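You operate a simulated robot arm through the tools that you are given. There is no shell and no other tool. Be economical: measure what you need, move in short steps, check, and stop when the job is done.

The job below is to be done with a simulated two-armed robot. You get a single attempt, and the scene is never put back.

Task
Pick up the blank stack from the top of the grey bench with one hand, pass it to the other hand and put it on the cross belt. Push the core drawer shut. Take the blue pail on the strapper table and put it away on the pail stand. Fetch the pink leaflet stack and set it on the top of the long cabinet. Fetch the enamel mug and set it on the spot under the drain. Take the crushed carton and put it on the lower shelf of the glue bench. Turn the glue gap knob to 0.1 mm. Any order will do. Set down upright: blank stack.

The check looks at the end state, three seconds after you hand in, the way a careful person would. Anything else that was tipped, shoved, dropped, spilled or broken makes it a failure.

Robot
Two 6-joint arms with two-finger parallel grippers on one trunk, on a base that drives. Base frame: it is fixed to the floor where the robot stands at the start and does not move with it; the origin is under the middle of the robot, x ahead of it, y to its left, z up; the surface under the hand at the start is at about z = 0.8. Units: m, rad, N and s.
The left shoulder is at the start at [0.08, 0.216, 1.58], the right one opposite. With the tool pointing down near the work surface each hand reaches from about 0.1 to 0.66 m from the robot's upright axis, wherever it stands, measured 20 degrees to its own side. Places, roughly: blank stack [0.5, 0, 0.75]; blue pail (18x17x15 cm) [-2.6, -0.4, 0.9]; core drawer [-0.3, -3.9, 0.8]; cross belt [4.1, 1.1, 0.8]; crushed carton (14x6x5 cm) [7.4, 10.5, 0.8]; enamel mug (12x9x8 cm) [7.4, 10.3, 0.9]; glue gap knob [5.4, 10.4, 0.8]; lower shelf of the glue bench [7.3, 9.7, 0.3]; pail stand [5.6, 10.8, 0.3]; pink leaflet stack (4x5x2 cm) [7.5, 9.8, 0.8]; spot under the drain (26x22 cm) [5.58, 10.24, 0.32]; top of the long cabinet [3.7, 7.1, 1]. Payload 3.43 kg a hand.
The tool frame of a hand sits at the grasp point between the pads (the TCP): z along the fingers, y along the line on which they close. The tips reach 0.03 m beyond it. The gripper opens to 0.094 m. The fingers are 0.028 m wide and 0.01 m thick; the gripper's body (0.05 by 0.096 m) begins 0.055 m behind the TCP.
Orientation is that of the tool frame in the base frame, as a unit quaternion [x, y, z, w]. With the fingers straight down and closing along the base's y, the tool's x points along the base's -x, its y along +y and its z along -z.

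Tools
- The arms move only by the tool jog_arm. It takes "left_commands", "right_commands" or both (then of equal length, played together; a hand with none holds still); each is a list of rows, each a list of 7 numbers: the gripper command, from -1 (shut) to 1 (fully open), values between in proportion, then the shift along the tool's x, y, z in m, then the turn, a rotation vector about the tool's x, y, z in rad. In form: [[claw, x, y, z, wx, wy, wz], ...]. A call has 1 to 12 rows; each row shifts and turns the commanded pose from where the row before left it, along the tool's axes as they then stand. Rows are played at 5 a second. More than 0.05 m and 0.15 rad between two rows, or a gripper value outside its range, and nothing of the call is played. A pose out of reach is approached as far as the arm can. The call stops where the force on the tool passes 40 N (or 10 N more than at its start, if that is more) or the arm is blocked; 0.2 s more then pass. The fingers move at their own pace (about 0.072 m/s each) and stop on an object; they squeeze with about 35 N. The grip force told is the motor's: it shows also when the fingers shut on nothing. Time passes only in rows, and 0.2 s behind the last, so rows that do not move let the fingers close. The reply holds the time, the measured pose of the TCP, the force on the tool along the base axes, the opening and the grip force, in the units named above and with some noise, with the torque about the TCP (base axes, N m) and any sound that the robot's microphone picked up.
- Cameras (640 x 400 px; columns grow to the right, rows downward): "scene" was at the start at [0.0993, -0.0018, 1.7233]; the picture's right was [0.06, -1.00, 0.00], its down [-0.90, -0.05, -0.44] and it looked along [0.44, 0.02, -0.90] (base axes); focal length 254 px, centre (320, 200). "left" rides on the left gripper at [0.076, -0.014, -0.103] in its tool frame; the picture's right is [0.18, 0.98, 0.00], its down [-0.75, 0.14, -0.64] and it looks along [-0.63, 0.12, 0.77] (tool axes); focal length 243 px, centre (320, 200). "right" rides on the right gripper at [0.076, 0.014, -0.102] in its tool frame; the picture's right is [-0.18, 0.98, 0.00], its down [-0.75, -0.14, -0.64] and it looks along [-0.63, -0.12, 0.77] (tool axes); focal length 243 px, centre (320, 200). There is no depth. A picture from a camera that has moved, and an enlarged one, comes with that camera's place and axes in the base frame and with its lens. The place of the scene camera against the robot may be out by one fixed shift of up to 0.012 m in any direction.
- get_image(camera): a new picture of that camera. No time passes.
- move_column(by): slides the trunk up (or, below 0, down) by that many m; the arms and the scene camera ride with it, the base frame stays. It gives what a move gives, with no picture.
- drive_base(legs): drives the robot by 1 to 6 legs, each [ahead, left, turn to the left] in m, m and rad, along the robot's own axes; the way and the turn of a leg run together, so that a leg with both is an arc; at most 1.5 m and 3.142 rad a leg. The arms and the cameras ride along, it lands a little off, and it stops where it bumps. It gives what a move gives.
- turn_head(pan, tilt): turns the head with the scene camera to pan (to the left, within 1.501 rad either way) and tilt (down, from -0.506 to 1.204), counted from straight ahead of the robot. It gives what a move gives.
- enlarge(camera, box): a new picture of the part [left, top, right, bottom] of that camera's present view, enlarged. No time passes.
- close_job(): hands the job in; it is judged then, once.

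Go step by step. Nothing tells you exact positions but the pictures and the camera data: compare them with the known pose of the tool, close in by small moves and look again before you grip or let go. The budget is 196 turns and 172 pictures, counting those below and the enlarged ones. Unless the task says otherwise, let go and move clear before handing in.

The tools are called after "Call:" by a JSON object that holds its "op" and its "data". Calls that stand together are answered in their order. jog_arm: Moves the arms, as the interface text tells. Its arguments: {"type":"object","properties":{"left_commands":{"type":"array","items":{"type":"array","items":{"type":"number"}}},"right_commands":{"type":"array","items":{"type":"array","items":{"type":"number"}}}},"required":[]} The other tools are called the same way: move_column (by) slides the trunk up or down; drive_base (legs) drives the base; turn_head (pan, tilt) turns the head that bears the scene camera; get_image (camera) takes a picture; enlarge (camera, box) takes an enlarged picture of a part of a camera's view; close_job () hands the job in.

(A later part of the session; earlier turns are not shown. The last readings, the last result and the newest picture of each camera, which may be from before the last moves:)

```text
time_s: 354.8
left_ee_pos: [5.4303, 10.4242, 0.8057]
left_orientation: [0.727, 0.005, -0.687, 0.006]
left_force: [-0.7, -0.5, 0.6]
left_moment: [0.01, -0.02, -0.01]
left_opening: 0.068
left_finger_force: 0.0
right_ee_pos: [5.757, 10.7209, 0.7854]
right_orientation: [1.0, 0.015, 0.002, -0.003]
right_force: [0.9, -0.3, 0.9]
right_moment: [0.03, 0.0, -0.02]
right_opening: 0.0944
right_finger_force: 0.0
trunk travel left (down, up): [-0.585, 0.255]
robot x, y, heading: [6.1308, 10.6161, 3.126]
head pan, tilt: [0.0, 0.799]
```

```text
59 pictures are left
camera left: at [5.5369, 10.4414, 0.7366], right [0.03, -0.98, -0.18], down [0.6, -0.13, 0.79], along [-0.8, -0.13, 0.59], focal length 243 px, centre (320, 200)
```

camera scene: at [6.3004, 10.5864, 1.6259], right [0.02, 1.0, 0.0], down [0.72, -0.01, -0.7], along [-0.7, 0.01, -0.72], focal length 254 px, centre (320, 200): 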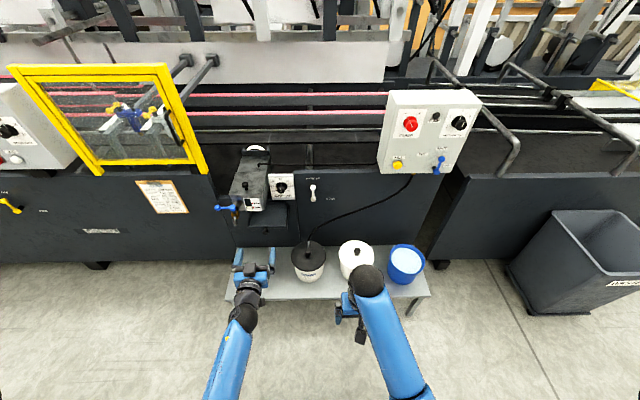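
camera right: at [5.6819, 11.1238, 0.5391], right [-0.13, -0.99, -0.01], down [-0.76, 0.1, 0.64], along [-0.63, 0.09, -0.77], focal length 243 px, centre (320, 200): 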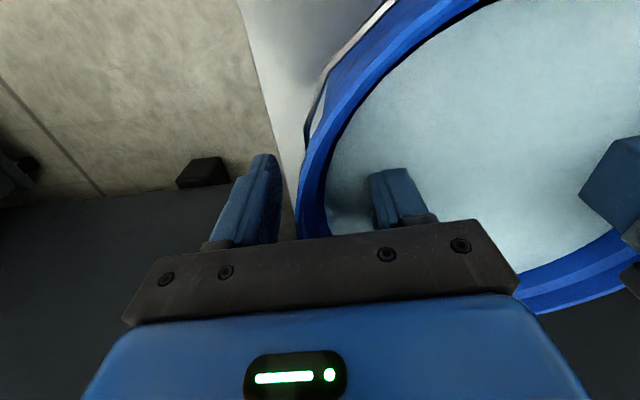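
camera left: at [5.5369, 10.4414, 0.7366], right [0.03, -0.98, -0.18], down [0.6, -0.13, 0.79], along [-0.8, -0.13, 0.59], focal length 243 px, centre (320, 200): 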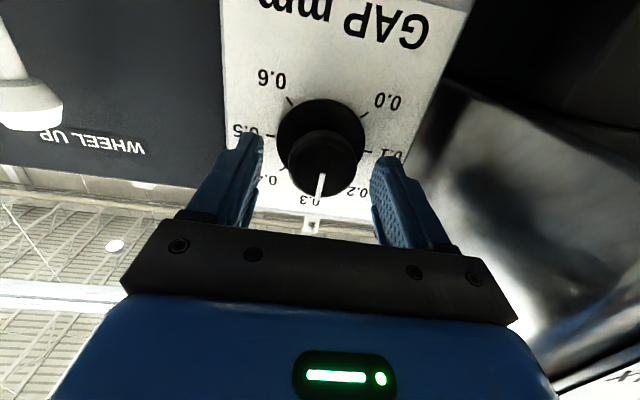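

The knob is centred on the tool axis, with its face about 2 cm ahead of the TCP. I'll go in another 14 mm and close.

Call:
{"op": "jog_arm", "data": {"left_commands": [[0.45, 0, 0, 0.008, 0, 0, 0], [0.45, 0, 0, 0.006, 0, 0, 0], [0.45, 0, 0, 0, 0, 0, 0], [-1, 0, 0, 0, 0, 0, 0], [-1, 0, 0, 0, 0, 0, 0], [-1, 0, 0, 0, 0, 0, 0]]}}

Call:
{"op": "get_image", "data": {"camera": "left"}}

```text
time_s: 355.4
left_ee_pos: [5.4255, 10.4255, 0.8055]
left_orientation: [0.727, 0.006, -0.686, 0.007]
left_force: [26.2, -0.2, 12.6]
left_moment: [0.49, 0.71, -1.13]
left_opening: 0.0683
left_finger_force: 0.1
right_ee_pos: [5.7635, 10.7212, 0.7865]
right_orientation: [1.0, 0.016, 0.0, -0.002]
right_force: [0.4, 0.6, 0.6]
right_moment: [0.01, -0.02, 0.03]
right_opening: 0.094
right_finger_force: 0.0
trunk travel left (down, up): [-0.585, 0.255]
robot x, y, heading: [6.131, 10.6137, 3.127]
head pan, tilt: [0.0, 0.799]
stopped in row 3 (left hand): the force on the tool passed its limit at 43 N (the readings are from after the stop); the commanded pose is now the measured one
```

```text
58 pictures are left
camera left: at [5.532, 10.4418, 0.7361], right [0.03, -0.98, -0.18], down [0.6, -0.13, 0.79], along [-0.8, -0.13, 0.59], focal length 243 px, centre (320, 200)
```

left: 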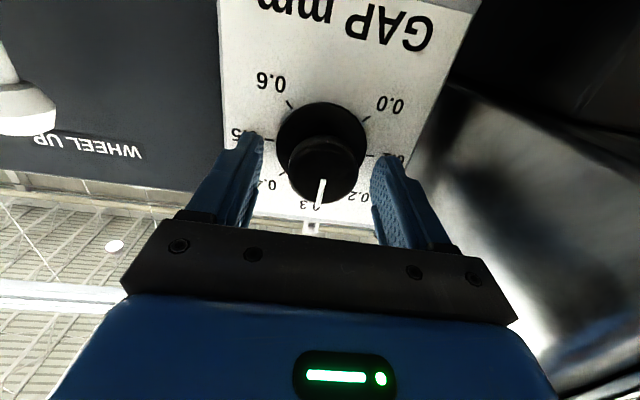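

The fingertips have reached the plate. I'll back off 4 mm and close on the knob.

Call:
{"op": "jog_arm", "data": {"left_commands": [[0.45, 0, 0, -0.004, 0, 0, 0], [-1, 0, 0, 0, 0, 0, 0], [-1, 0, 0, 0, 0, 0, 0], [-1, 0, 0, 0, 0, 0, 0]]}}

Call:
{"op": "get_image", "data": {"camera": "left"}}

```text
time_s: 356.4
left_ee_pos: [5.4247, 10.425, 0.8002]
left_orientation: [0.731, 0.006, -0.682, 0.007]
left_force: [5.4, -1.4, -3.8]
left_moment: [-0.03, -0.42, -0.03]
left_opening: 0.0356
left_finger_force: 44.8
right_ee_pos: [5.7588, 10.7197, 0.7848]
right_orientation: [1.0, 0.016, 0.002, -0.003]
right_force: [-0.9, -0.9, 0.1]
right_moment: [-0.01, 0.0, 0.0]
right_opening: 0.094
right_finger_force: 0.2
trunk travel left (down, up): [-0.585, 0.255]
robot x, y, heading: [6.1305, 10.6126, 3.127]
head pan, tilt: [0.0, 0.799]
```

```text
57 pictures are left
camera left: at [5.5327, 10.4417, 0.7319], right [0.03, -0.98, -0.18], down [0.59, -0.13, 0.8], along [-0.81, -0.13, 0.58], focal length 243 px, centre (320, 200)
```

left: 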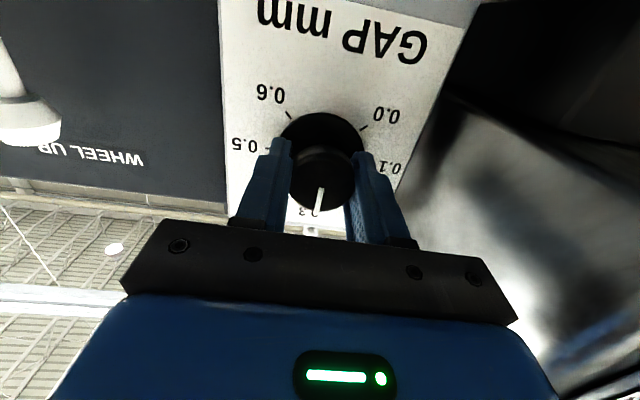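

The grip is on the knob (0.0356 m). I'll turn counter-clockwise, half of it first.

Call:
{"op": "jog_arm", "data": {"left_commands": [[-1, 0, 0, 0, 0, 0, -0.14], [-1, 0, 0, 0, 0, 0, -0.14], [-1, 0, 0, 0, 0, 0, -0.14], [-1, 0, 0, 0, 0, 0, -0.14], [-1, 0, 0, 0, 0, 0, -0.14], [-1, 0, 0, 0, 0, 0, 0]]}}

Call:
{"op": "get_image", "data": {"camera": "left"}}

```text
time_s: 357.8
left_ee_pos: [5.426, 10.4243, 0.7986]
left_orientation: [0.687, 0.261, -0.64, -0.226]
left_force: [9.3, -9.8, -20.7]
left_moment: [0.05, -0.04, 0.43]
left_opening: 0.0353
left_finger_force: 44.8
left hand out of reach, approached as far as the arm can: row 5
right_ee_pos: [5.7573, 10.7192, 0.7829]
right_orientation: [1.0, 0.016, 0.002, -0.003]
right_force: [0.6, -0.2, -0.3]
right_moment: [0.0, 0.02, 0.01]
right_opening: 0.0941
right_finger_force: 0.1
trunk travel left (down, up): [-0.585, 0.255]
robot x, y, heading: [6.1276, 10.6098, 3.127]
head pan, tilt: [0.0, 0.799]
```

```text
56 pictures are left
camera left: at [5.5311, 10.4874, 0.7588], right [0.08, -0.63, -0.77], down [0.62, -0.58, 0.53], along [-0.78, -0.52, 0.34], focal length 243 px, centre (320, 200)
```

left: 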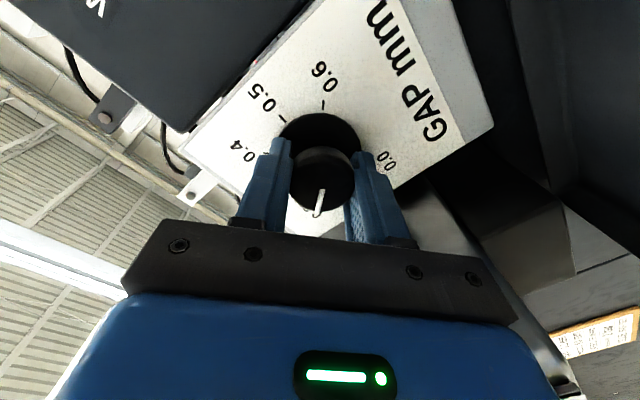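

The knob follows. I'll try to continue; if the wrist limits me I'll re-grip.

Call:
{"op": "jog_arm", "data": {"left_commands": [[-1, 0, 0, 0, 0, 0, -0.1], [-1, 0, 0, 0, 0, 0, -0.1], [-1, 0, 0, 0, 0, 0, 0]]}}

```text
time_s: 358.4
left_ee_pos: [5.426, 10.4241, 0.7988]
left_orientation: [0.669, 0.313, -0.619, -0.269]
left_force: [-17.4, -12.7, -13.3]
left_moment: [0.0, -0.7, -0.72]
left_opening: 0.0353
left_finger_force: 45.2
left hand out of reach, approached as far as the arm can: row 1
right_ee_pos: [5.7545, 10.7204, 0.7828]
right_orientation: [1.0, 0.017, 0.004, -0.004]
right_force: [-0.8, 0.3, -0.3]
right_moment: [-0.03, 0.01, -0.01]
right_opening: 0.0939
right_finger_force: 0.0
trunk travel left (down, up): [-0.585, 0.255]
robot x, y, heading: [6.1303, 10.6109, 3.133]
head pan, tilt: [0.0, 0.799]
stopped in row 2 (left hand): the force on the tool passed its limit at 42 N (the readings are from after the stop); the commanded pose is now the measured one
```

That makes about 0.85 rad so far. I'll release, back out 3 cm, roll back, re-grip and finish the remaining 0.55 rad.

Call:
{"op": "jog_arm", "data": {"left_commands": [[0.45, 0, 0, 0, 0, 0, 0], [0.45, 0, 0, 0, 0, 0, 0], [0.45, 0, 0, -0.03, 0, 0, 0], [0.45, 0, 0, 0, 0, 0, 0.14], [0.45, 0, 0, 0, 0, 0, 0.14], [0.45, 0, 0, 0, 0, 0, 0.14], [0.45, 0, 0, 0, 0, 0, 0.14], [0.45, 0, 0, 0, 0, 0, 0.14], [0.45, 0, 0, 0, 0, 0, 0.14], [0.45, 0, 0, 0, 0, 0, 0]]}}

Call:
{"op": "get_image", "data": {"camera": "left"}}

```text
time_s: 360.6
left_ee_pos: [5.459, 10.4277, 0.8056]
left_orientation: [0.736, 0.011, -0.677, 0.007]
left_force: [0.9, -0.2, -0.6]
left_moment: [-0.02, 0.0, 0.01]
left_opening: 0.0683
left_finger_force: 0.0
right_ee_pos: [5.7586, 10.7211, 0.784]
right_orientation: [1.0, 0.017, 0.002, -0.003]
right_force: [-0.2, -0.3, 0.6]
right_moment: [-0.03, -0.04, 0.02]
right_opening: 0.0939
right_finger_force: 0.0
trunk travel left (down, up): [-0.585, 0.255]
robot x, y, heading: [6.13, 10.6143, 3.131]
head pan, tilt: [0.0, 0.799]
```

```text
55 pictures are left
camera left: at [5.5675, 10.4455, 0.7393], right [0.04, -0.98, -0.19], down [0.58, -0.13, 0.8], along [-0.81, -0.14, 0.56], focal length 243 px, centre (320, 200)
```

left: 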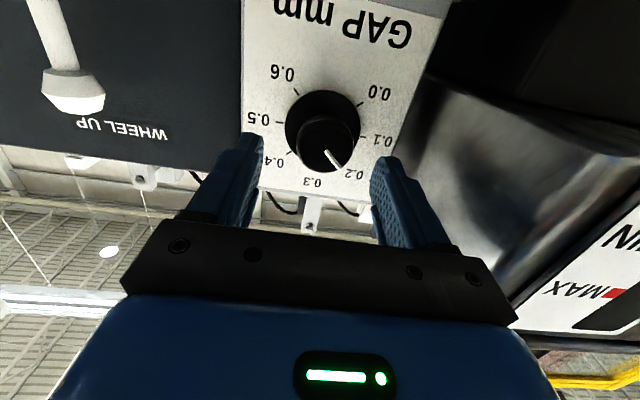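

The pointer is now at about 0.2 (roughly 43°), so about 37° remains. I'll re-grip and turn 0.65 rad.

Call:
{"op": "jog_arm", "data": {"left_commands": [[0.45, 0.003, 0.003, 0.018, 0, 0, 0], [0.45, 0, 0, 0.014, 0, 0, 0], [-1, 0, 0, 0, 0, 0, 0], [-1, 0, 0, 0, 0, 0, 0], [-1, 0, 0, 0, 0, 0, 0], [-1, 0, 0, 0, 0, 0, -0.13], [-1, 0, 0, 0, 0, 0, -0.13], [-1, 0, 0, 0, 0, 0, -0.13], [-1, 0, 0, 0, 0, 0, -0.13], [-1, 0, 0, 0, 0, 0, -0.13], [-1, 0, 0, 0, 0, 0, 0]]}}

Call:
{"op": "jog_arm", "data": {"left_commands": [[0.45, 0, 0, 0, 0, 0, 0], [0.45, 0, 0, 0, 0, 0, 0], [0.45, 0, 0, -0.03, 0, 0, 0], [0.45, 0, 0, 0, 0, 0, 0.13], [0.45, 0, 0, 0, 0, 0, 0.13], [0.45, 0, 0, 0, 0, 0, 0.13], [0.45, 0, 0, 0, 0, 0, 0.13], [0.45, 0, 0, 0, 0, 0, 0.13], [0.45, 0, 0, 0, 0, 0, 0]]}}

Call:
{"op": "enlarge", "data": {"camera": "left", "box": [220, 50, 440, 210]}}

```text
time_s: 362.9
left_ee_pos: [5.4295, 10.4234, 0.8002]
left_orientation: [0.693, 0.246, -0.644, -0.21]
left_force: [5.8, 4.8, -1.0]
left_moment: [0.04, -0.46, -0.22]
left_opening: 0.0356
left_finger_force: 44.7
right_ee_pos: [5.7591, 10.7215, 0.7837]
right_orientation: [1.0, 0.016, 0.001, -0.003]
right_force: [0.1, 0.0, -0.1]
right_moment: [0.01, 0.0, 0.03]
right_opening: 0.0939
right_finger_force: 0.0
trunk travel left (down, up): [-0.585, 0.255]
robot x, y, heading: [6.1313, 10.6142, 3.123]
head pan, tilt: [0.0, 0.799]
```

```text
time_s: 364.9
left_ee_pos: [5.4573, 10.4238, 0.8014]
left_orientation: [0.736, 0.011, -0.677, 0.008]
left_force: [0.4, 0.2, -1.1]
left_moment: [-0.05, 0.02, -0.02]
left_opening: 0.0681
left_finger_force: 0.0
right_ee_pos: [5.7584, 10.72, 0.7846]
right_orientation: [1.0, 0.017, 0.002, -0.003]
right_force: [-0.2, 0.2, -0.1]
right_moment: [0.0, 0.01, -0.03]
right_opening: 0.0939
right_finger_force: 0.1
trunk travel left (down, up): [-0.585, 0.255]
robot x, y, heading: [6.1309, 10.6132, 3.123]
head pan, tilt: [0.0, 0.799]
```

```text
2.50 times, centred on (330, 130) of left
camera zoom: at [5.5669, 10.4424, 0.7356], right [0.04, -0.98, -0.19], down [0.58, -0.13, 0.8], along [-0.81, -0.14, 0.56], focal length 606 px, centre (295, 375)
```

zoom: 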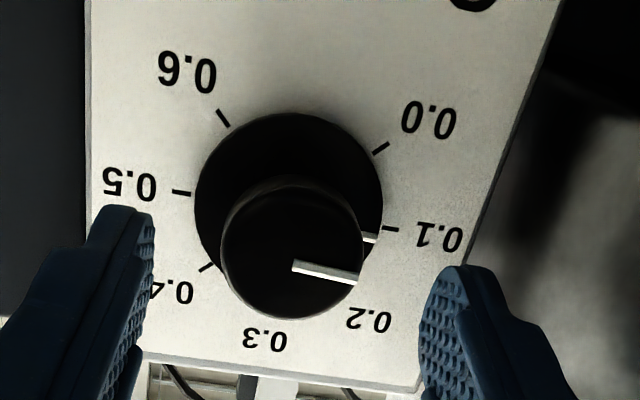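

The pointer is now at about 0.1. I'll back away and check it from the head camera.

Call:
{"op": "drive_base", "data": {"legs": [[-0.3, 0, 0]]}}

Call:
{"op": "move_column", "data": {"by": -0.2}}

Call:
{"op": "turn_head", "data": {"pan": 0.18, "tilt": 0.6}}

Call:
{"op": "enlarge", "data": {"camera": "scene", "box": [280, 160, 360, 210]}}

Call:
{"op": "get_image", "data": {"camera": "scene"}}

```text
time_s: 367.0
left_ee_pos: [5.7601, 10.4202, 0.8023]
left_orientation: [0.736, 0.011, -0.677, 0.006]
left_force: [0.6, -1.0, 0.0]
left_moment: [0.01, 0.0, 0.05]
left_opening: 0.068
left_finger_force: 0.1
right_ee_pos: [6.0597, 10.7155, 0.7833]
right_orientation: [1.0, 0.017, 0.002, -0.003]
right_force: [0.9, 0.4, 0.0]
right_moment: [-0.04, -0.01, 0.0]
right_opening: 0.0943
right_finger_force: 0.1
trunk travel left (down, up): [-0.585, 0.255]
robot x, y, heading: [6.4282, 10.6062, 3.127]
head pan, tilt: [0.0, 0.799]
```

```text
time_s: 369.2
left_ee_pos: [5.7595, 10.4221, 0.6017]
left_orientation: [0.735, 0.01, -0.677, 0.005]
left_force: [0.3, -0.4, 0.5]
left_moment: [0.01, 0.01, 0.01]
left_opening: 0.0682
left_finger_force: 0.1
right_ee_pos: [6.0594, 10.7161, 0.5846]
right_orientation: [1.0, 0.017, 0.001, -0.003]
right_force: [-0.1, 0.3, -0.2]
right_moment: [-0.01, 0.01, 0.01]
right_opening: 0.0939
right_finger_force: 0.0
trunk travel left (down, up): [-0.385, 0.455]
robot x, y, heading: [6.4321, 10.6056, 3.126]
head pan, tilt: [0.0, 0.799]
```

```text
time_s: 369.9
left_ee_pos: [5.7595, 10.4205, 0.6029]
left_orientation: [0.736, 0.011, -0.677, 0.006]
left_force: [0.5, 0.4, 0.0]
left_moment: [0.0, 0.05, -0.03]
left_opening: 0.0684
left_finger_force: 0.0
right_ee_pos: [6.0607, 10.7162, 0.5844]
right_orientation: [1.0, 0.017, 0.002, -0.003]
right_force: [-0.1, -0.6, -0.7]
right_moment: [-0.02, 0.03, -0.01]
right_opening: 0.094
right_finger_force: 0.1
trunk travel left (down, up): [-0.385, 0.455]
robot x, y, heading: [6.4322, 10.608, 3.127]
head pan, tilt: [0.18, 0.6]
```

```text
8.00 times, centred on (320, 185) of scene
camera zoom: at [6.3214, 10.5887, 1.3376], right [-0.17, 0.99, 0.0], down [0.56, 0.09, -0.82], along [-0.81, -0.14, -0.57], focal length 2033 px, centre (320, 320)
```

zoom: 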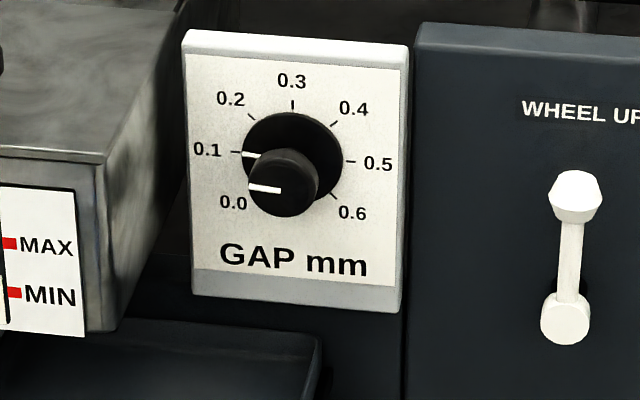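

```text
52 pictures are left
camera scene: at [6.3214, 10.5887, 1.3376], right [-0.17, 0.99, 0.0], down [0.56, 0.09, -0.82], along [-0.81, -0.14, -0.57], focal length 254 px, centre (320, 200)
```

scene: 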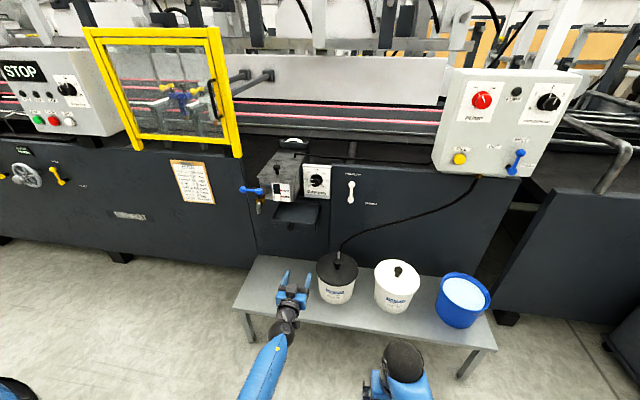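

The pointer lines up with the 0.1 tick. Now I straighten the left hand, raise the trunk and turn east to the glue bench for the mug.

Call:
{"op": "jog_arm", "data": {"left_commands": [[1, 0, 0, 0, 0, 0.148, 0], [1, 0, 0, 0, 0, 0.148, 0], [1, 0, 0, 0, 0, 0.148, 0], [1, 0, 0, 0, 0, 0.148, 0], [1, 0, 0, 0, 0, 0.148, 0], [1, 0, 0, 0, 0, 0.148, 0], [1, 0, 0, 0, 0, 0.148, 0], [1, 0, 0, 0, 0, 0.148, 0], [1, 0.03, 0, 0, 0, 0.148, 0], [1, 0.03, 0, 0, 0, 0.148, 0], [1, 0.03, 0, 0, 0, 0, 0]]}}

Call:
{"op": "move_column", "data": {"by": 0.45}}

Call:
{"op": "drive_base", "data": {"legs": [[0, 0, 1.57], [0, 0, 1.57]]}}

Call:
{"op": "turn_head", "data": {"pan": 0, "tilt": 0.6}}

Call:
{"op": "get_image", "data": {"camera": "scene"}}

```text
time_s: 372.3
left_ee_pos: [5.847, 10.4159, 0.5848]
left_orientation: [0.998, 0.031, -0.052, 0.0]
left_force: [1.3, -0.1, -0.6]
left_moment: [0.0, 0.0, 0.02]
left_opening: 0.0943
left_finger_force: 0.1
left hand out of reach, approached as far as the arm can: row 1
right_ee_pos: [6.0599, 10.7161, 0.5849]
right_orientation: [1.0, 0.017, 0.002, -0.002]
right_force: [0.5, -0.4, -0.1]
right_moment: [-0.01, 0.0, 0.0]
right_opening: 0.094
right_finger_force: 0.0
trunk travel left (down, up): [-0.385, 0.455]
robot x, y, heading: [6.4328, 10.6102, 3.129]
head pan, tilt: [0.18, 0.6]
```

```text
refused: 0.45 is not a number from -0.4 to 0.4
```

```text
time_s: 380.5
left_ee_pos: [7.0086, 10.8292, 0.5826]
left_orientation: [-0.056, 0.997, 0.002, 0.051]
left_force: [0.5, -0.3, -0.3]
left_moment: [0.04, 0.0, -0.02]
left_opening: 0.0939
left_finger_force: 0.1
right_ee_pos: [6.8086, 10.5199, 0.5838]
right_orientation: [-0.042, 0.999, -0.003, -0.002]
right_force: [0.3, -0.4, 0.9]
right_moment: [0.02, -0.01, 0.03]
right_opening: 0.094
right_finger_force: 0.0
trunk travel left (down, up): [-0.385, 0.455]
robot x, y, heading: [6.4342, 10.6057, 0.041]
head pan, tilt: [0.18, 0.6]
```

```text
time_s: 381.2
left_ee_pos: [7.0086, 10.83, 0.5834]
left_orientation: [-0.056, 0.997, 0.002, 0.052]
left_force: [0.2, 0.1, 0.6]
left_moment: [0.02, -0.01, -0.02]
left_opening: 0.0939
left_finger_force: 0.0
right_ee_pos: [6.8097, 10.5188, 0.584]
right_orientation: [-0.041, 0.999, -0.003, -0.002]
right_force: [-0.1, -0.5, -0.8]
right_moment: [-0.01, 0.0, 0.03]
right_opening: 0.0938
right_finger_force: 0.1
trunk travel left (down, up): [-0.385, 0.455]
robot x, y, heading: [6.4281, 10.6101, 0.037]
head pan, tilt: [0.0, 0.6]
```

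```text
51 pictures are left
camera scene: at [6.5574, 10.6074, 1.3377], right [0.04, -1.0, 0.0], down [-0.56, -0.02, -0.82], along [0.82, 0.03, -0.57], focal length 254 px, centre (320, 200)
```

scene: 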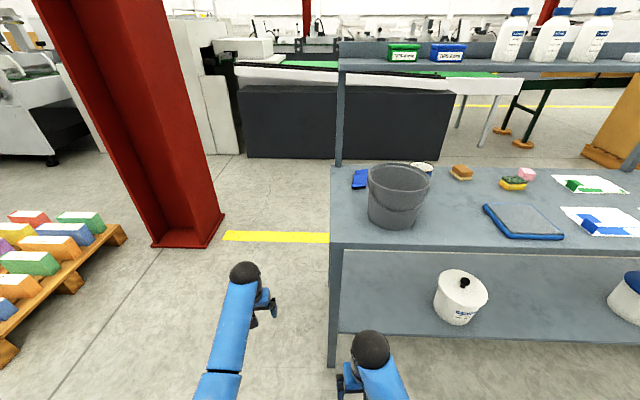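

On the bench I see a grey bucket, a white mug behind it, a blue crushed carton at the left end, and a pink block further right. I'll raise the trunk for a better view.

Call:
{"op": "move_column", "data": {"by": 0.4}}

Call:
{"op": "turn_head", "data": {"pan": -0.35, "tilt": 0.75}}

Call:
{"op": "get_image", "data": {"camera": "scene"}}

Call:
{"op": "enlarge", "data": {"camera": "scene", "box": [200, 110, 400, 235]}}

```text
time_s: 385.0
left_ee_pos: [7.0073, 10.8302, 0.9833]
left_orientation: [-0.056, 0.997, 0.002, 0.051]
left_force: [0.4, 0.9, -0.2]
left_moment: [0.0, -0.03, 0.04]
left_opening: 0.094
left_finger_force: 0.1
right_ee_pos: [6.8082, 10.5202, 0.9837]
right_orientation: [-0.042, 0.999, -0.002, -0.002]
right_force: [0.7, 0.1, -1.3]
right_moment: [0.01, 0.01, -0.04]
right_opening: 0.0938
right_finger_force: 0.1
trunk travel left (down, up): [-0.785, 0.055]
robot x, y, heading: [6.4314, 10.6055, 0.039]
head pan, tilt: [0.0, 0.6]
```

```text
time_s: 385.9
left_ee_pos: [7.0084, 10.8288, 0.9828]
left_orientation: [-0.056, 0.997, 0.002, 0.052]
left_force: [-0.5, -0.2, -1.4]
left_moment: [0.0, 0.02, -0.01]
left_opening: 0.0939
left_finger_force: 0.1
right_ee_pos: [6.8099, 10.5198, 0.9826]
right_orientation: [-0.043, 0.999, -0.003, -0.002]
right_force: [0.3, -0.4, -0.5]
right_moment: [0.06, -0.01, 0.02]
right_opening: 0.0941
right_finger_force: 0.1
trunk travel left (down, up): [-0.785, 0.055]
robot x, y, heading: [6.4317, 10.6113, 0.039]
head pan, tilt: [-0.351, 0.75]
```

```text
50 pictures are left
camera scene: at [6.5481, 10.5786, 1.7248], right [-0.31, -0.95, 0.0], down [-0.65, 0.21, -0.73], along [0.7, -0.22, -0.68], focal length 254 px, centre (320, 200)
```

scene: 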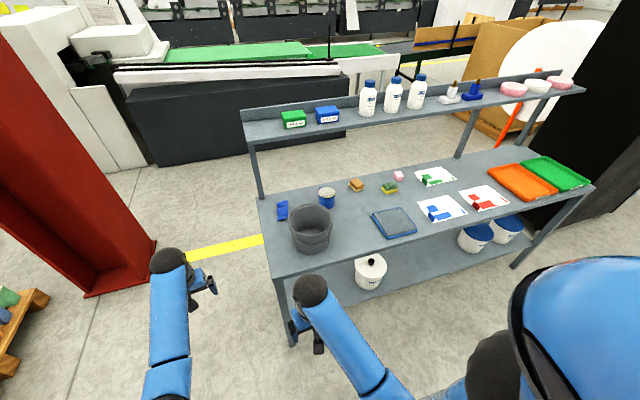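

```text
3.20 times, centred on (300, 172) of scene
camera zoom: at [6.5481, 10.5786, 1.7248], right [-0.31, -0.95, 0.0], down [-0.65, 0.21, -0.73], along [0.7, -0.22, -0.68], focal length 813 px, centre (384, 288)
```

zoom: 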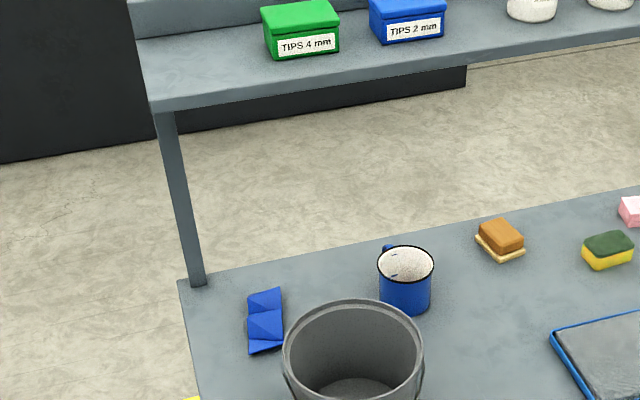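

Mug at [7.452, 10.258], rim z about 0.89. Carton at [7.468, 10.484], lying along x. The grey bucket at about [7.21, 10.41] stands between. I'll move the right hand clear to the right, then drive to the bench.

Call:
{"op": "jog_arm", "data": {"right_commands": [[1, 0, -0.045, -0.02, 0, 0, 0], [1, 0, -0.045, -0.02, 0, 0, 0], [1, 0, -0.045, 0, 0, 0, 0], [1, 0, -0.045, 0, 0, 0, 0], [1, 0, 0, 0, 0, 0, 0]]}}

Call:
{"op": "drive_base", "data": {"legs": [[0.0, -0.18, -0.039], [0.25, 0, 0]]}}

Call:
{"op": "turn_head", "data": {"pan": -0.1, "tilt": 0.95}}

Call:
{"op": "get_image", "data": {"camera": "scene"}}

```text
time_s: 387.1
left_ee_pos: [7.0082, 10.83, 0.9834]
left_orientation: [-0.055, 0.997, 0.002, 0.051]
left_force: [0.1, 1.1, -0.4]
left_moment: [0.0, 0.01, -0.03]
left_opening: 0.0942
left_finger_force: 0.2
right_ee_pos: [6.8274, 10.3411, 0.9846]
right_orientation: [-0.043, 0.999, -0.003, -0.002]
right_force: [-0.3, 0.4, 0.2]
right_moment: [-0.01, -0.01, -0.03]
right_opening: 0.0939
right_finger_force: 0.0
right hand out of reach, approached as far as the arm can: row 1, 2
trunk travel left (down, up): [-0.785, 0.055]
robot x, y, heading: [6.4343, 10.6101, 0.04]
head pan, tilt: [-0.351, 0.75]
```

```text
time_s: 390.0
left_ee_pos: [7.258, 10.6313, 0.985]
left_orientation: [-0.04, 0.998, 0.0, 0.054]
left_force: [-0.7, 0.2, -0.1]
left_moment: [0.04, -0.06, -0.01]
left_opening: 0.0941
left_finger_force: 0.0
right_ee_pos: [7.0638, 10.1483, 0.9853]
right_orientation: [-0.027, 1.0, -0.003, -0.001]
right_force: [-0.4, -0.9, 0.0]
right_moment: [0.0, 0.0, -0.03]
right_opening: 0.0942
right_finger_force: 0.1
trunk travel left (down, up): [-0.785, 0.055]
robot x, y, heading: [6.6809, 10.4255, 0.013]
head pan, tilt: [-0.351, 0.75]
```

```text
time_s: 390.7
left_ee_pos: [7.2618, 10.6318, 0.9838]
left_orientation: [-0.041, 0.998, 0.001, 0.052]
left_force: [0.1, -0.5, -0.8]
left_moment: [-0.01, 0.02, -0.01]
left_opening: 0.094
left_finger_force: 0.1
right_ee_pos: [7.0671, 10.1479, 0.9839]
right_orientation: [-0.027, 1.0, -0.003, -0.002]
right_force: [0.7, 1.0, -0.3]
right_moment: [0.0, 0.01, 0.04]
right_opening: 0.0937
right_finger_force: 0.1
trunk travel left (down, up): [-0.785, 0.055]
robot x, y, heading: [6.6789, 10.4264, 0.009]
head pan, tilt: [-0.099, 0.949]
```

```text
48 pictures are left
camera scene: at [6.7897, 10.4147, 1.7093], right [-0.09, -1.0, 0.0], down [-0.81, 0.07, -0.58], along [0.58, -0.05, -0.81], focal length 254 px, centre (320, 200)
```

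scene: 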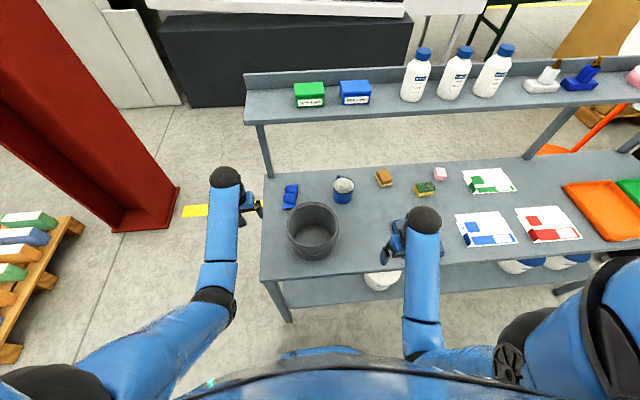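

The upper shelf overhangs from x about 7.44, so I'll tilt both hands forward 40° to stay under and behind it. The right hand will take the mug's right wall.

Call:
{"op": "jog_arm", "data": {"right_commands": [[1, 0, 0, 0, 0, -0.14, 0], [1, 0, 0, 0, 0, -0.14, 0], [1, 0, 0, 0, 0, -0.14, 0], [1, 0, 0, 0, 0, -0.14, 0], [1, 0, 0, 0, 0, -0.14, 0], [1, -0.03, 0.02, 0.025, 0, 0, 0], [1, -0.03, 0.02, 0.025, 0, 0, 0], [1, -0.03, 0.01, 0.025, 0, 0, 0], [1, -0.03, 0, 0.025, 0, 0, 0], [1, -0.03, 0, 0.03, 0, 0, 0], [1, 0, 0, 0, 0, 0, 0]], "left_commands": [[1, 0, 0.01, 0, 0, -0.14, 0], [1, 0, 0.01, 0, 0, -0.14, 0], [1, 0, 0.01, 0, 0, -0.14, 0], [1, 0, 0, 0, 0, -0.14, 0], [1, 0, 0, 0, 0, -0.1, 0], [1, 0, 0, 0, 0, 0, 0], [1, 0, 0, 0, 0, 0, 0], [1, 0, 0, 0, 0, 0, 0], [1, 0, 0, 0, 0, 0, 0], [1, 0, 0, 0, 0, 0, 0], [1, 0, 0, 0, 0, 0, 0]]}}

Call:
{"op": "get_image", "data": {"camera": "right"}}

Call:
{"op": "get_image", "data": {"camera": "scene"}}

```text
time_s: 393.1
left_ee_pos: [7.2602, 10.6597, 0.9843]
left_orientation: [-0.038, 0.927, 0.014, 0.373]
left_force: [-0.4, 0.3, -0.5]
left_moment: [-0.02, 0.02, 0.03]
left_opening: 0.0941
left_finger_force: 0.1
right_ee_pos: [7.2623, 10.2107, 0.9786]
right_orientation: [-0.027, 0.939, 0.007, 0.341]
right_force: [0.0, 0.4, 0.0]
right_moment: [0.03, -0.02, 0.03]
right_opening: 0.0941
right_finger_force: 0.0
trunk travel left (down, up): [-0.785, 0.055]
robot x, y, heading: [6.6798, 10.425, 0.005]
head pan, tilt: [-0.099, 0.949]
```

```text
47 pictures are left
camera right: at [7.1377, 10.2173, 1.0084], right [0.09, 0.99, 0.11], down [0.17, -0.13, 0.98], along [0.98, -0.07, -0.18], focal length 243 px, centre (320, 200)
```

right: 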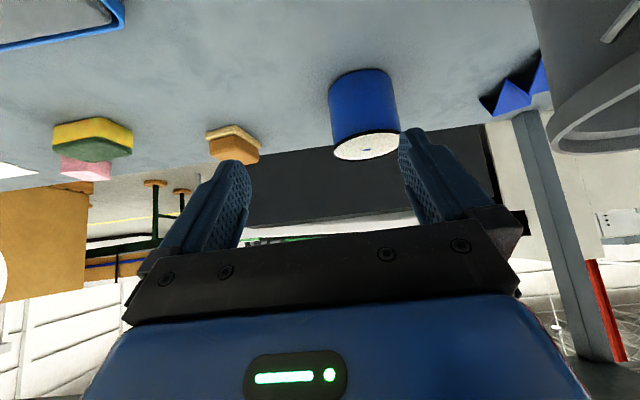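

```text
46 pictures are left
camera scene: at [6.789, 10.415, 1.7093], right [-0.09, -1.0, 0.0], down [-0.81, 0.07, -0.58], along [0.58, -0.05, -0.81], focal length 254 px, centre (320, 200)
```

scene: 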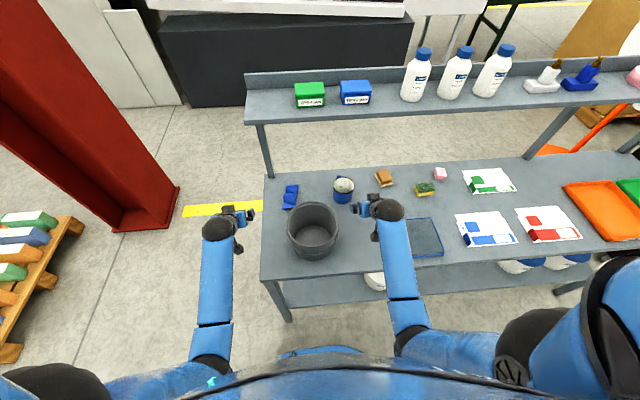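

The mug centre is near [7.46, 10.265]. Moving 19 cm straight ahead puts the fingers astride its right wall, so I'll do that above rim height.

Call:
{"op": "jog_arm", "data": {"right_commands": [[1, -0.0306, 0, 0.0257, 0, 0, 0], [1, -0.0306, 0, 0.0257, 0, 0, 0], [1, -0.0306, 0, 0.0257, 0, 0, 0], [1, -0.0306, 0, 0.0257, 0, 0, 0], [1, -0.023, 0, 0.0193, 0, 0, 0], [1, 0.02, 0, 0.023, 0, 0, 0], [1, 0, 0, 0, 0, 0, 0]]}}

Call:
{"op": "get_image", "data": {"camera": "right"}}

```text
time_s: 394.7
left_ee_pos: [7.2593, 10.6589, 0.9847]
left_orientation: [-0.039, 0.927, 0.014, 0.373]
left_force: [-0.4, 0.2, 0.0]
left_moment: [0.02, 0.0, -0.03]
left_opening: 0.0937
left_finger_force: 0.1
right_ee_pos: [7.4505, 10.219, 0.9507]
right_orientation: [-0.026, 0.94, 0.006, 0.341]
right_force: [-0.1, 0.2, -0.1]
right_moment: [0.01, 0.01, -0.01]
right_opening: 0.0941
right_finger_force: 0.1
trunk travel left (down, up): [-0.785, 0.055]
robot x, y, heading: [6.6809, 10.4281, 0.008]
head pan, tilt: [-0.099, 0.949]
```

```text
45 pictures are left
camera right: at [7.3253, 10.2257, 0.9809], right [0.09, 0.99, 0.11], down [0.17, -0.13, 0.98], along [0.98, -0.07, -0.18], focal length 243 px, centre (320, 200)
```

right: 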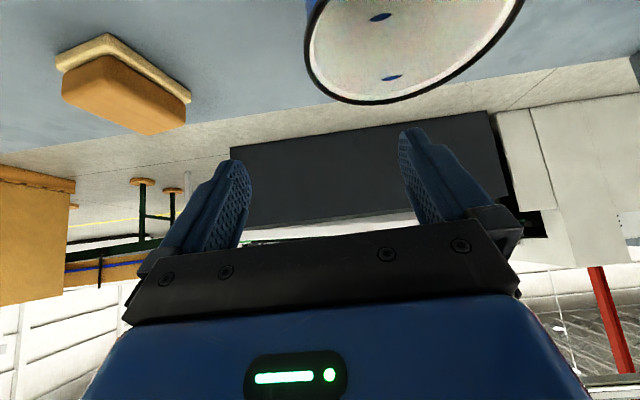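

The TCP is right over the mug's right wall. I'll lower straight down 7.5 cm and close.

Call:
{"op": "jog_arm", "data": {"right_commands": [[1, 0.019, 0.003, 0.023, 0, 0, 0], [1, 0.016, 0, 0.019, 0, 0, 0], [1, 0.013, 0, 0.0155, 0, 0, 0], [1, 0, 0, 0, 0, 0, 0]]}}

Call:
{"op": "get_image", "data": {"camera": "right"}}

```text
time_s: 395.7
left_ee_pos: [7.2592, 10.6601, 0.9844]
left_orientation: [-0.038, 0.928, 0.013, 0.371]
left_force: [0.6, -0.5, 0.5]
left_moment: [-0.01, 0.02, 0.03]
left_opening: 0.0938
left_finger_force: 0.0
right_ee_pos: [7.437, 10.2193, 0.8839]
right_orientation: [-0.027, 0.94, 0.007, 0.341]
right_force: [-0.2, -0.2, 0.9]
right_moment: [0.05, 0.0, 0.02]
right_opening: 0.0943
right_finger_force: 0.0
right hand out of reach, approached as far as the arm can: row 2, 3
trunk travel left (down, up): [-0.785, 0.055]
robot x, y, heading: [6.6778, 10.4276, 0.008]
head pan, tilt: [-0.099, 0.949]
```

```text
44 pictures are left
camera right: at [7.3132, 10.2269, 0.9135], right [0.09, 0.99, 0.11], down [0.17, -0.13, 0.98], along [0.98, -0.07, -0.18], focal length 243 px, centre (320, 200)
```

right: 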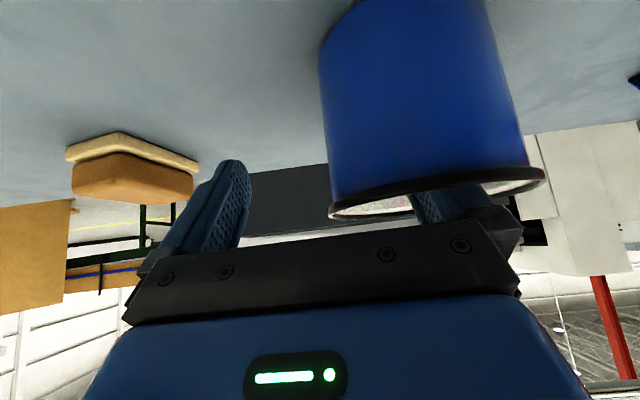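

The arm is at its reach, but the fingers already straddle the wall 2 cm deep, which is enough for a light mug. I'll close and lift a little.

Call:
{"op": "jog_arm", "data": {"right_commands": [[-1, 0, 0, 0, 0, 0, 0], [-1, 0, 0, 0, 0, 0, 0], [-1, 0, 0, 0, 0, 0, 0], [-1, 0, 0, 0, 0, 0, 0], [-1, -0.0129, 0, -0.0153, 0, 0, 0], [-1, -0.0129, 0, -0.0153, 0, 0, 0], [-1, 0, 0, 0, 0, 0, 0]]}}

Call:
{"op": "get_image", "data": {"camera": "right"}}

```text
time_s: 397.3
left_ee_pos: [7.2595, 10.66, 0.9834]
left_orientation: [-0.039, 0.928, 0.014, 0.372]
left_force: [0.0, 0.3, -0.5]
left_moment: [0.03, -0.02, -0.01]
left_opening: 0.0939
left_finger_force: 0.0
right_ee_pos: [7.4396, 10.2223, 0.9249]
right_orientation: [-0.027, 0.94, 0.007, 0.34]
right_force: [-0.1, 0.3, -1.5]
right_moment: [-0.03, 0.0, -0.01]
right_opening: 0.0181
right_finger_force: 35.2
trunk travel left (down, up): [-0.785, 0.055]
robot x, y, heading: [6.6838, 10.4263, 0.007]
head pan, tilt: [-0.099, 0.949]
```

```text
43 pictures are left
camera right: at [7.3145, 10.2277, 0.9553], right [0.09, 0.99, 0.11], down [0.17, -0.13, 0.98], along [0.98, -0.07, -0.18], focal length 243 px, centre (320, 200)
```

right: 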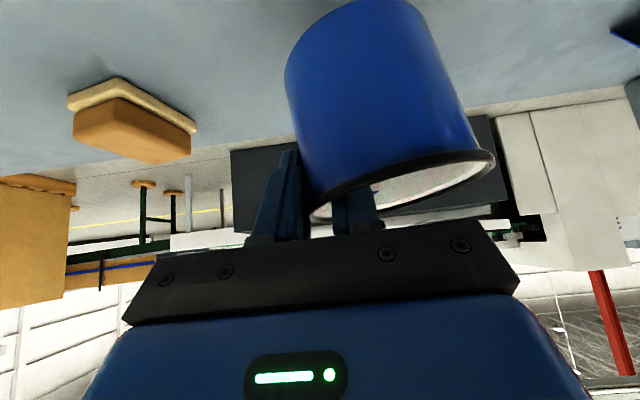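

The mug is held (about 1.5 N). I'll move it right, up and back clear of the bucket, so I can lower the trunk for the left hand's reach to the carton.

Call:
{"op": "jog_arm", "data": {"right_commands": [[-1, -0.0193, -0.02, -0.023, 0, 0, 0], [-1, -0.0193, -0.04, -0.023, 0, 0, 0], [-1, -0.0129, -0.04, -0.0153, 0, 0, 0], [-1, 0.0306, 0, -0.0257, 0, 0, 0], [-1, 0.0306, 0, -0.0257, 0, 0, 0], [-1, 0.0306, 0, -0.0257, 0, 0, 0], [-1, 0.0306, 0, -0.0257, 0, 0, 0], [-1, 0, 0, 0, 0, 0, 0]]}}

Call:
{"op": "move_column", "data": {"by": -0.1}}

Call:
{"op": "get_image", "data": {"camera": "left"}}

Call:
{"op": "get_image", "data": {"camera": "scene"}}

```text
time_s: 399.1
left_ee_pos: [7.2599, 10.6597, 0.9843]
left_orientation: [-0.038, 0.928, 0.013, 0.371]
left_force: [0.1, 0.4, -0.2]
left_moment: [0.02, -0.01, -0.04]
left_opening: 0.0938
left_finger_force: 0.0
right_ee_pos: [7.2855, 10.1108, 1.0062]
right_orientation: [-0.027, 0.94, 0.006, 0.34]
right_force: [0.1, 0.4, -1.2]
right_moment: [-0.06, 0.0, -0.02]
right_opening: 0.0181
right_finger_force: 35.4
trunk travel left (down, up): [-0.785, 0.055]
robot x, y, heading: [6.6801, 10.4246, 0.008]
head pan, tilt: [-0.099, 0.949]
```

```text
time_s: 400.5
left_ee_pos: [7.2604, 10.6601, 0.8852]
left_orientation: [-0.037, 0.927, 0.014, 0.372]
left_force: [0.0, -0.5, 0.4]
left_moment: [-0.01, -0.01, 0.02]
left_opening: 0.0943
left_finger_force: 0.0
right_ee_pos: [7.2861, 10.1099, 0.9056]
right_orientation: [-0.026, 0.94, 0.007, 0.34]
right_force: [0.1, -0.7, -1.5]
right_moment: [-0.05, 0.03, 0.02]
right_opening: 0.0177
right_finger_force: 34.7
trunk travel left (down, up): [-0.685, 0.155]
robot x, y, heading: [6.681, 10.4277, 0.012]
head pan, tilt: [-0.099, 0.949]
```

```text
42 pictures are left
camera left: at [7.1363, 10.636, 0.9064], right [-0.21, 0.97, -0.13], down [0.09, 0.15, 0.98], along [0.97, 0.2, -0.12], focal length 243 px, centre (320, 200)
```

left: 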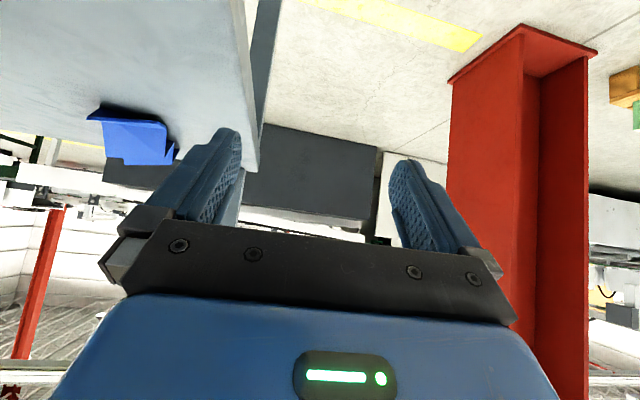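

```text
41 pictures are left
camera scene: at [6.7898, 10.4146, 1.6093], right [-0.09, -1.0, 0.0], down [-0.81, 0.07, -0.58], along [0.58, -0.05, -0.81], focal length 254 px, centre (320, 200)
```

scene: 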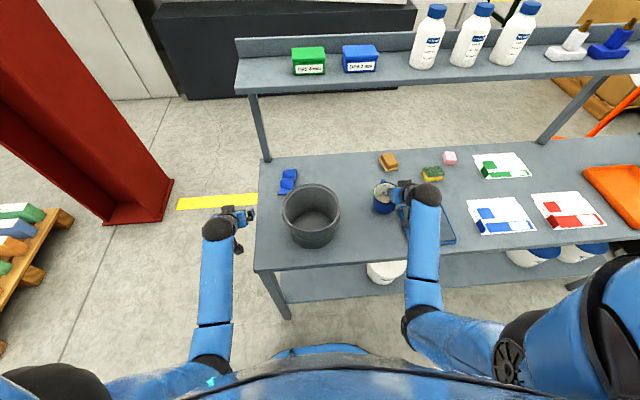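

The carton lies at about x 7.40 to 7.52, y 10.485, yawed slightly right. To keep the wrist clear of the bucket I'll yaw the left hand right, go forward beyond the bench end, then come in sideways above the carton.

Call:
{"op": "jog_arm", "data": {"left_commands": [[1, 0, 0, 0, 0.0875, 0, 0.0915], [1, 0, 0, 0, 0.0875, 0, 0.0915], [1, 0, 0, 0, 0.0875, 0, 0.0915], [1, -0.031, 0.0122, 0.0245, 0, 0, 0], [1, -0.031, 0.0122, 0.0245, 0, 0, 0], [1, -0.031, 0.0122, 0.0245, 0, 0, 0], [1, -0.031, 0.0122, 0.0245, 0, 0, 0], [1, -0.0128, -0.0398, 0.0121, 0, 0, 0], [1, -0.0128, -0.0398, 0.0121, 0, 0, 0], [1, -0.0128, -0.0398, 0.0121, 0, 0, 0], [1, -0.0128, -0.0398, 0.0121, 0, 0, 0], [1, 0, 0, 0, 0, 0, 0]]}}

Call:
{"op": "get_image", "data": {"camera": "left"}}

Call:
{"op": "enlarge", "data": {"camera": "scene", "box": [200, 130, 360, 260]}}

```text
time_s: 403.1
left_ee_pos: [7.4465, 10.4866, 0.9012]
left_orientation: [0.137, 0.918, -0.056, 0.369]
left_force: [0.6, 0.0, 0.0]
left_moment: [0.01, -0.01, -0.01]
left_opening: 0.0942
left_finger_force: 0.1
right_ee_pos: [7.287, 10.1098, 0.9057]
right_orientation: [-0.026, 0.94, 0.006, 0.341]
right_force: [0.4, 0.9, -1.2]
right_moment: [-0.03, 0.0, 0.0]
right_opening: 0.0176
right_finger_force: 34.7
trunk travel left (down, up): [-0.685, 0.155]
robot x, y, heading: [6.6789, 10.4273, 0.007]
head pan, tilt: [-0.099, 0.949]
```

```text
40 pictures are left
camera left: at [7.3229, 10.512, 0.9231], right [0.16, 0.98, -0.13], down [0.14, 0.11, 0.98], along [0.98, -0.18, -0.12], focal length 243 px, centre (320, 200)
```

left: 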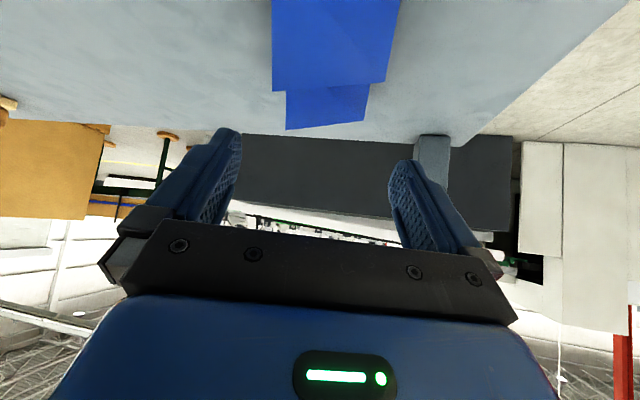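

```text
3.08 times, centred on (280, 195) of scene
camera zoom: at [6.7895, 10.4149, 1.6093], right [-0.09, -1.0, 0.0], down [-0.81, 0.07, -0.58], along [0.58, -0.05, -0.81], focal length 782 px, centre (443, 215)
```

zoom: 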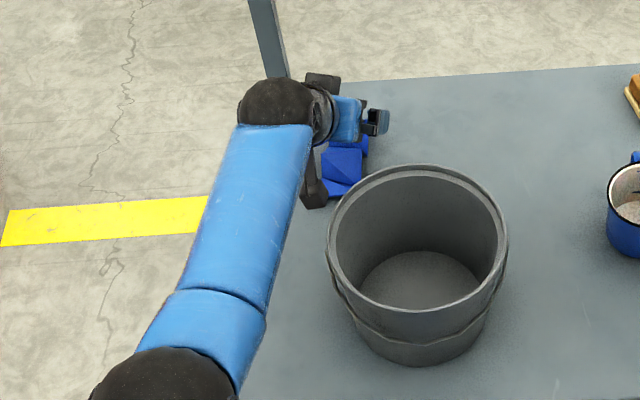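

The carton is centred between the fingers. I'll lower to the bench and close.

Call:
{"op": "jog_arm", "data": {"left_commands": [[1, 0.0207, -0.002, 0.0217, 0, 0, 0], [1, 0.0173, 0, 0.018, 0, 0, 0], [1, 0.0117, 0, 0.0123, 0, 0, 0], [1, 0, 0, 0, 0, 0, 0], [-1, 0, 0, 0, 0, 0, 0], [-1, 0, 0, 0, 0, 0, 0], [-1, 0, 0, 0, 0, 0, 0], [-1, -0.0207, 0, -0.0217, 0, 0, 0], [-1, -0.0207, 0, -0.0217, 0, 0, 0], [-1, 0, 0, 0, 0, 0, 0]]}}

Call:
{"op": "get_image", "data": {"camera": "left"}}

```text
time_s: 404.0
left_ee_pos: [7.4483, 10.4854, 0.8512]
left_orientation: [0.133, 0.911, -0.056, 0.387]
left_force: [-27.0, 8.1, 29.6]
left_moment: [-0.99, 0.85, -1.23]
left_opening: 0.0937
left_finger_force: 0.1
right_ee_pos: [7.2801, 10.1122, 0.911]
right_orientation: [-0.027, 0.938, 0.006, 0.344]
right_force: [-0.3, -0.1, -1.7]
right_moment: [-0.04, 0.04, 0.03]
right_opening: 0.0179
right_finger_force: 34.9
trunk travel left (down, up): [-0.685, 0.155]
robot x, y, heading: [6.6788, 10.4238, 0.009]
head pan, tilt: [-0.099, 0.949]
stopped in row 4 (left hand): the force on the tool passed its limit at 50 N (the readings are from after the stop); the commanded pose is now the measured one
```

```text
38 pictures are left
camera left: at [7.3248, 10.5099, 0.8676], right [0.16, 0.98, -0.13], down [0.1, 0.12, 0.99], along [0.98, -0.17, -0.08], focal length 243 px, centre (320, 200)
```

left: 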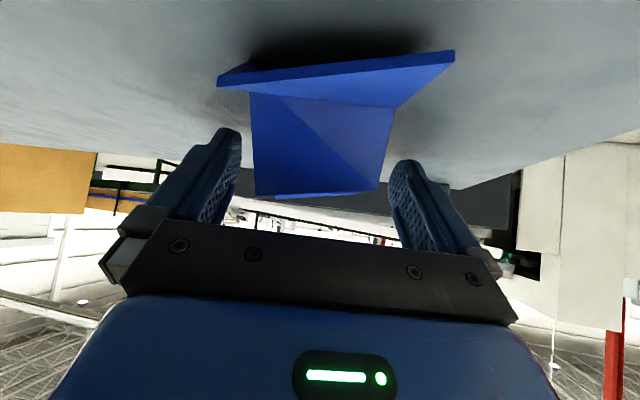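

The fingertips reached the bench top, which is a bit higher than I took it. I'll raise 5 mm and close on the carton's waist.

Call:
{"op": "jog_arm", "data": {"left_commands": [[1, -0.0035, 0, -0.0036, 0, 0, 0], [-1, 0, 0, 0, 0, 0, 0], [-1, 0, 0, 0, 0, 0, 0], [-1, 0, 0, 0, 0, 0, 0], [-1, -0.0207, 0, -0.0217, 0, 0, 0], [-1, -0.0207, 0, -0.0217, 0, 0, 0], [-1, 0, 0, 0, 0, 0, 0]]}}

Call:
{"op": "get_image", "data": {"camera": "left"}}

```text
time_s: 405.6
left_ee_pos: [7.4516, 10.4866, 0.9072]
left_orientation: [0.136, 0.912, -0.058, 0.382]
left_force: [1.1, 0.9, 0.8]
left_moment: [0.0, 0.02, 0.0]
left_opening: 0.0521
left_finger_force: 35.5
right_ee_pos: [7.2863, 10.1108, 0.9046]
right_orientation: [-0.026, 0.94, 0.007, 0.341]
right_force: [0.3, 0.2, -0.6]
right_moment: [-0.03, 0.02, -0.01]
right_opening: 0.0177
right_finger_force: 34.8
trunk travel left (down, up): [-0.685, 0.155]
robot x, y, heading: [6.68, 10.4223, 0.006]
head pan, tilt: [-0.099, 0.949]
```

```text
37 pictures are left
camera left: at [7.3267, 10.5102, 0.9259], right [0.16, 0.98, -0.13], down [0.11, 0.12, 0.99], along [0.98, -0.17, -0.09], focal length 243 px, centre (320, 200)
```

left: 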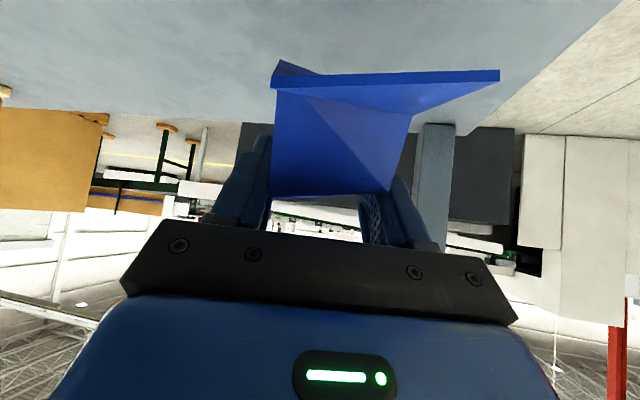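

The carton is held. I'll take it out sideways past the bench end, lift the mug slightly, and then back away.

Call:
{"op": "jog_arm", "data": {"left_commands": [[-1, 0.0057, 0.0406, -0.0123, 0, 0, 0], [-1, 0.0057, 0.0406, -0.0123, 0, 0, 0], [-1, 0.0057, 0.0406, -0.0123, 0, 0, 0], [-1, 0.0057, 0.0406, -0.0123, 0, 0, 0], [-1, 0, 0, 0, 0, 0, 0]], "right_commands": [[-1, -0.0193, 0, -0.023, 0, 0, 0], [-1, -0.0129, 0, -0.0153, 0, 0, 0], [-1, 0, 0, 0, 0, 0, 0], [-1, 0, 0, 0, 0, 0, 0], [-1, 0, 0, 0, 0, 0, 0]]}}

Call:
{"op": "drive_base", "data": {"legs": [[-0.4, 0, 0], [0, -0.75, 0]]}}

Call:
{"op": "turn_head", "data": {"pan": 0, "tilt": 0.8}}

Call:
{"op": "get_image", "data": {"camera": "scene"}}

```text
time_s: 406.8
left_ee_pos: [7.4477, 10.6594, 0.9249]
left_orientation: [0.135, 0.912, -0.057, 0.383]
left_force: [-0.2, 0.1, 0.4]
left_moment: [0.03, 0.02, 0.0]
left_opening: 0.0521
left_finger_force: 34.7
right_ee_pos: [7.2866, 10.1113, 0.9542]
right_orientation: [-0.027, 0.94, 0.007, 0.34]
right_force: [-0.3, -0.1, -1.3]
right_moment: [-0.04, -0.01, 0.02]
right_opening: 0.0179
right_finger_force: 34.7
trunk travel left (down, up): [-0.685, 0.155]
robot x, y, heading: [6.6802, 10.4302, 0.004]
head pan, tilt: [-0.099, 0.949]
```

```text
time_s: 412.8
left_ee_pos: [7.0635, 9.9009, 0.9233]
left_orientation: [0.144, 0.911, -0.062, 0.382]
left_force: [0.9, 0.0, -0.1]
left_moment: [0.01, -0.02, 0.02]
left_opening: 0.0516
left_finger_force: 34.6
right_ee_pos: [6.8911, 9.3589, 0.9548]
right_orientation: [-0.018, 0.94, 0.003, 0.341]
right_force: [-0.9, 0.1, -2.0]
right_moment: [0.03, 0.01, -0.02]
right_opening: 0.0177
right_finger_force: 35.6
trunk travel left (down, up): [-0.685, 0.155]
robot x, y, heading: [6.2877, 9.6836, -0.005]
head pan, tilt: [-0.099, 0.949]
```

```text
time_s: 413.5
left_ee_pos: [7.0617, 9.9026, 0.9239]
left_orientation: [0.143, 0.912, -0.06, 0.381]
left_force: [-0.3, -0.1, -0.4]
left_moment: [0.03, 0.02, 0.03]
left_opening: 0.0514
left_finger_force: 35.1
right_ee_pos: [6.891, 9.3587, 0.9546]
right_orientation: [-0.019, 0.94, 0.004, 0.34]
right_force: [-0.8, 0.1, -1.5]
right_moment: [-0.02, 0.02, -0.01]
right_opening: 0.0173
right_finger_force: 34.7
trunk travel left (down, up): [-0.685, 0.155]
robot x, y, heading: [6.2887, 9.6856, -0.011]
head pan, tilt: [0.0, 0.799]
```

```text
36 pictures are left
camera scene: at [6.4077, 9.6776, 1.6208], right [-0.01, -1.0, 0.0], down [-0.72, 0.01, -0.7], along [0.7, -0.01, -0.72], focal length 254 px, centre (320, 200)
```

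scene: 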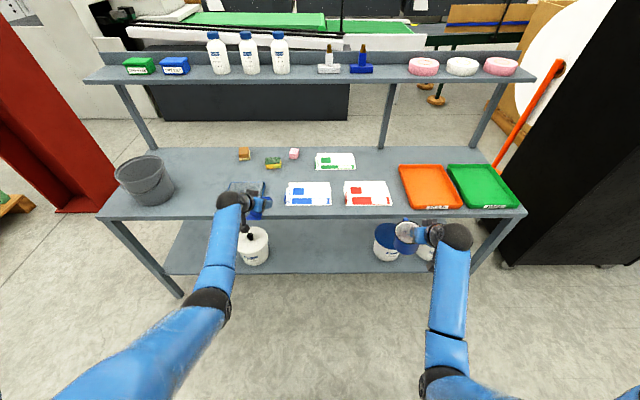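

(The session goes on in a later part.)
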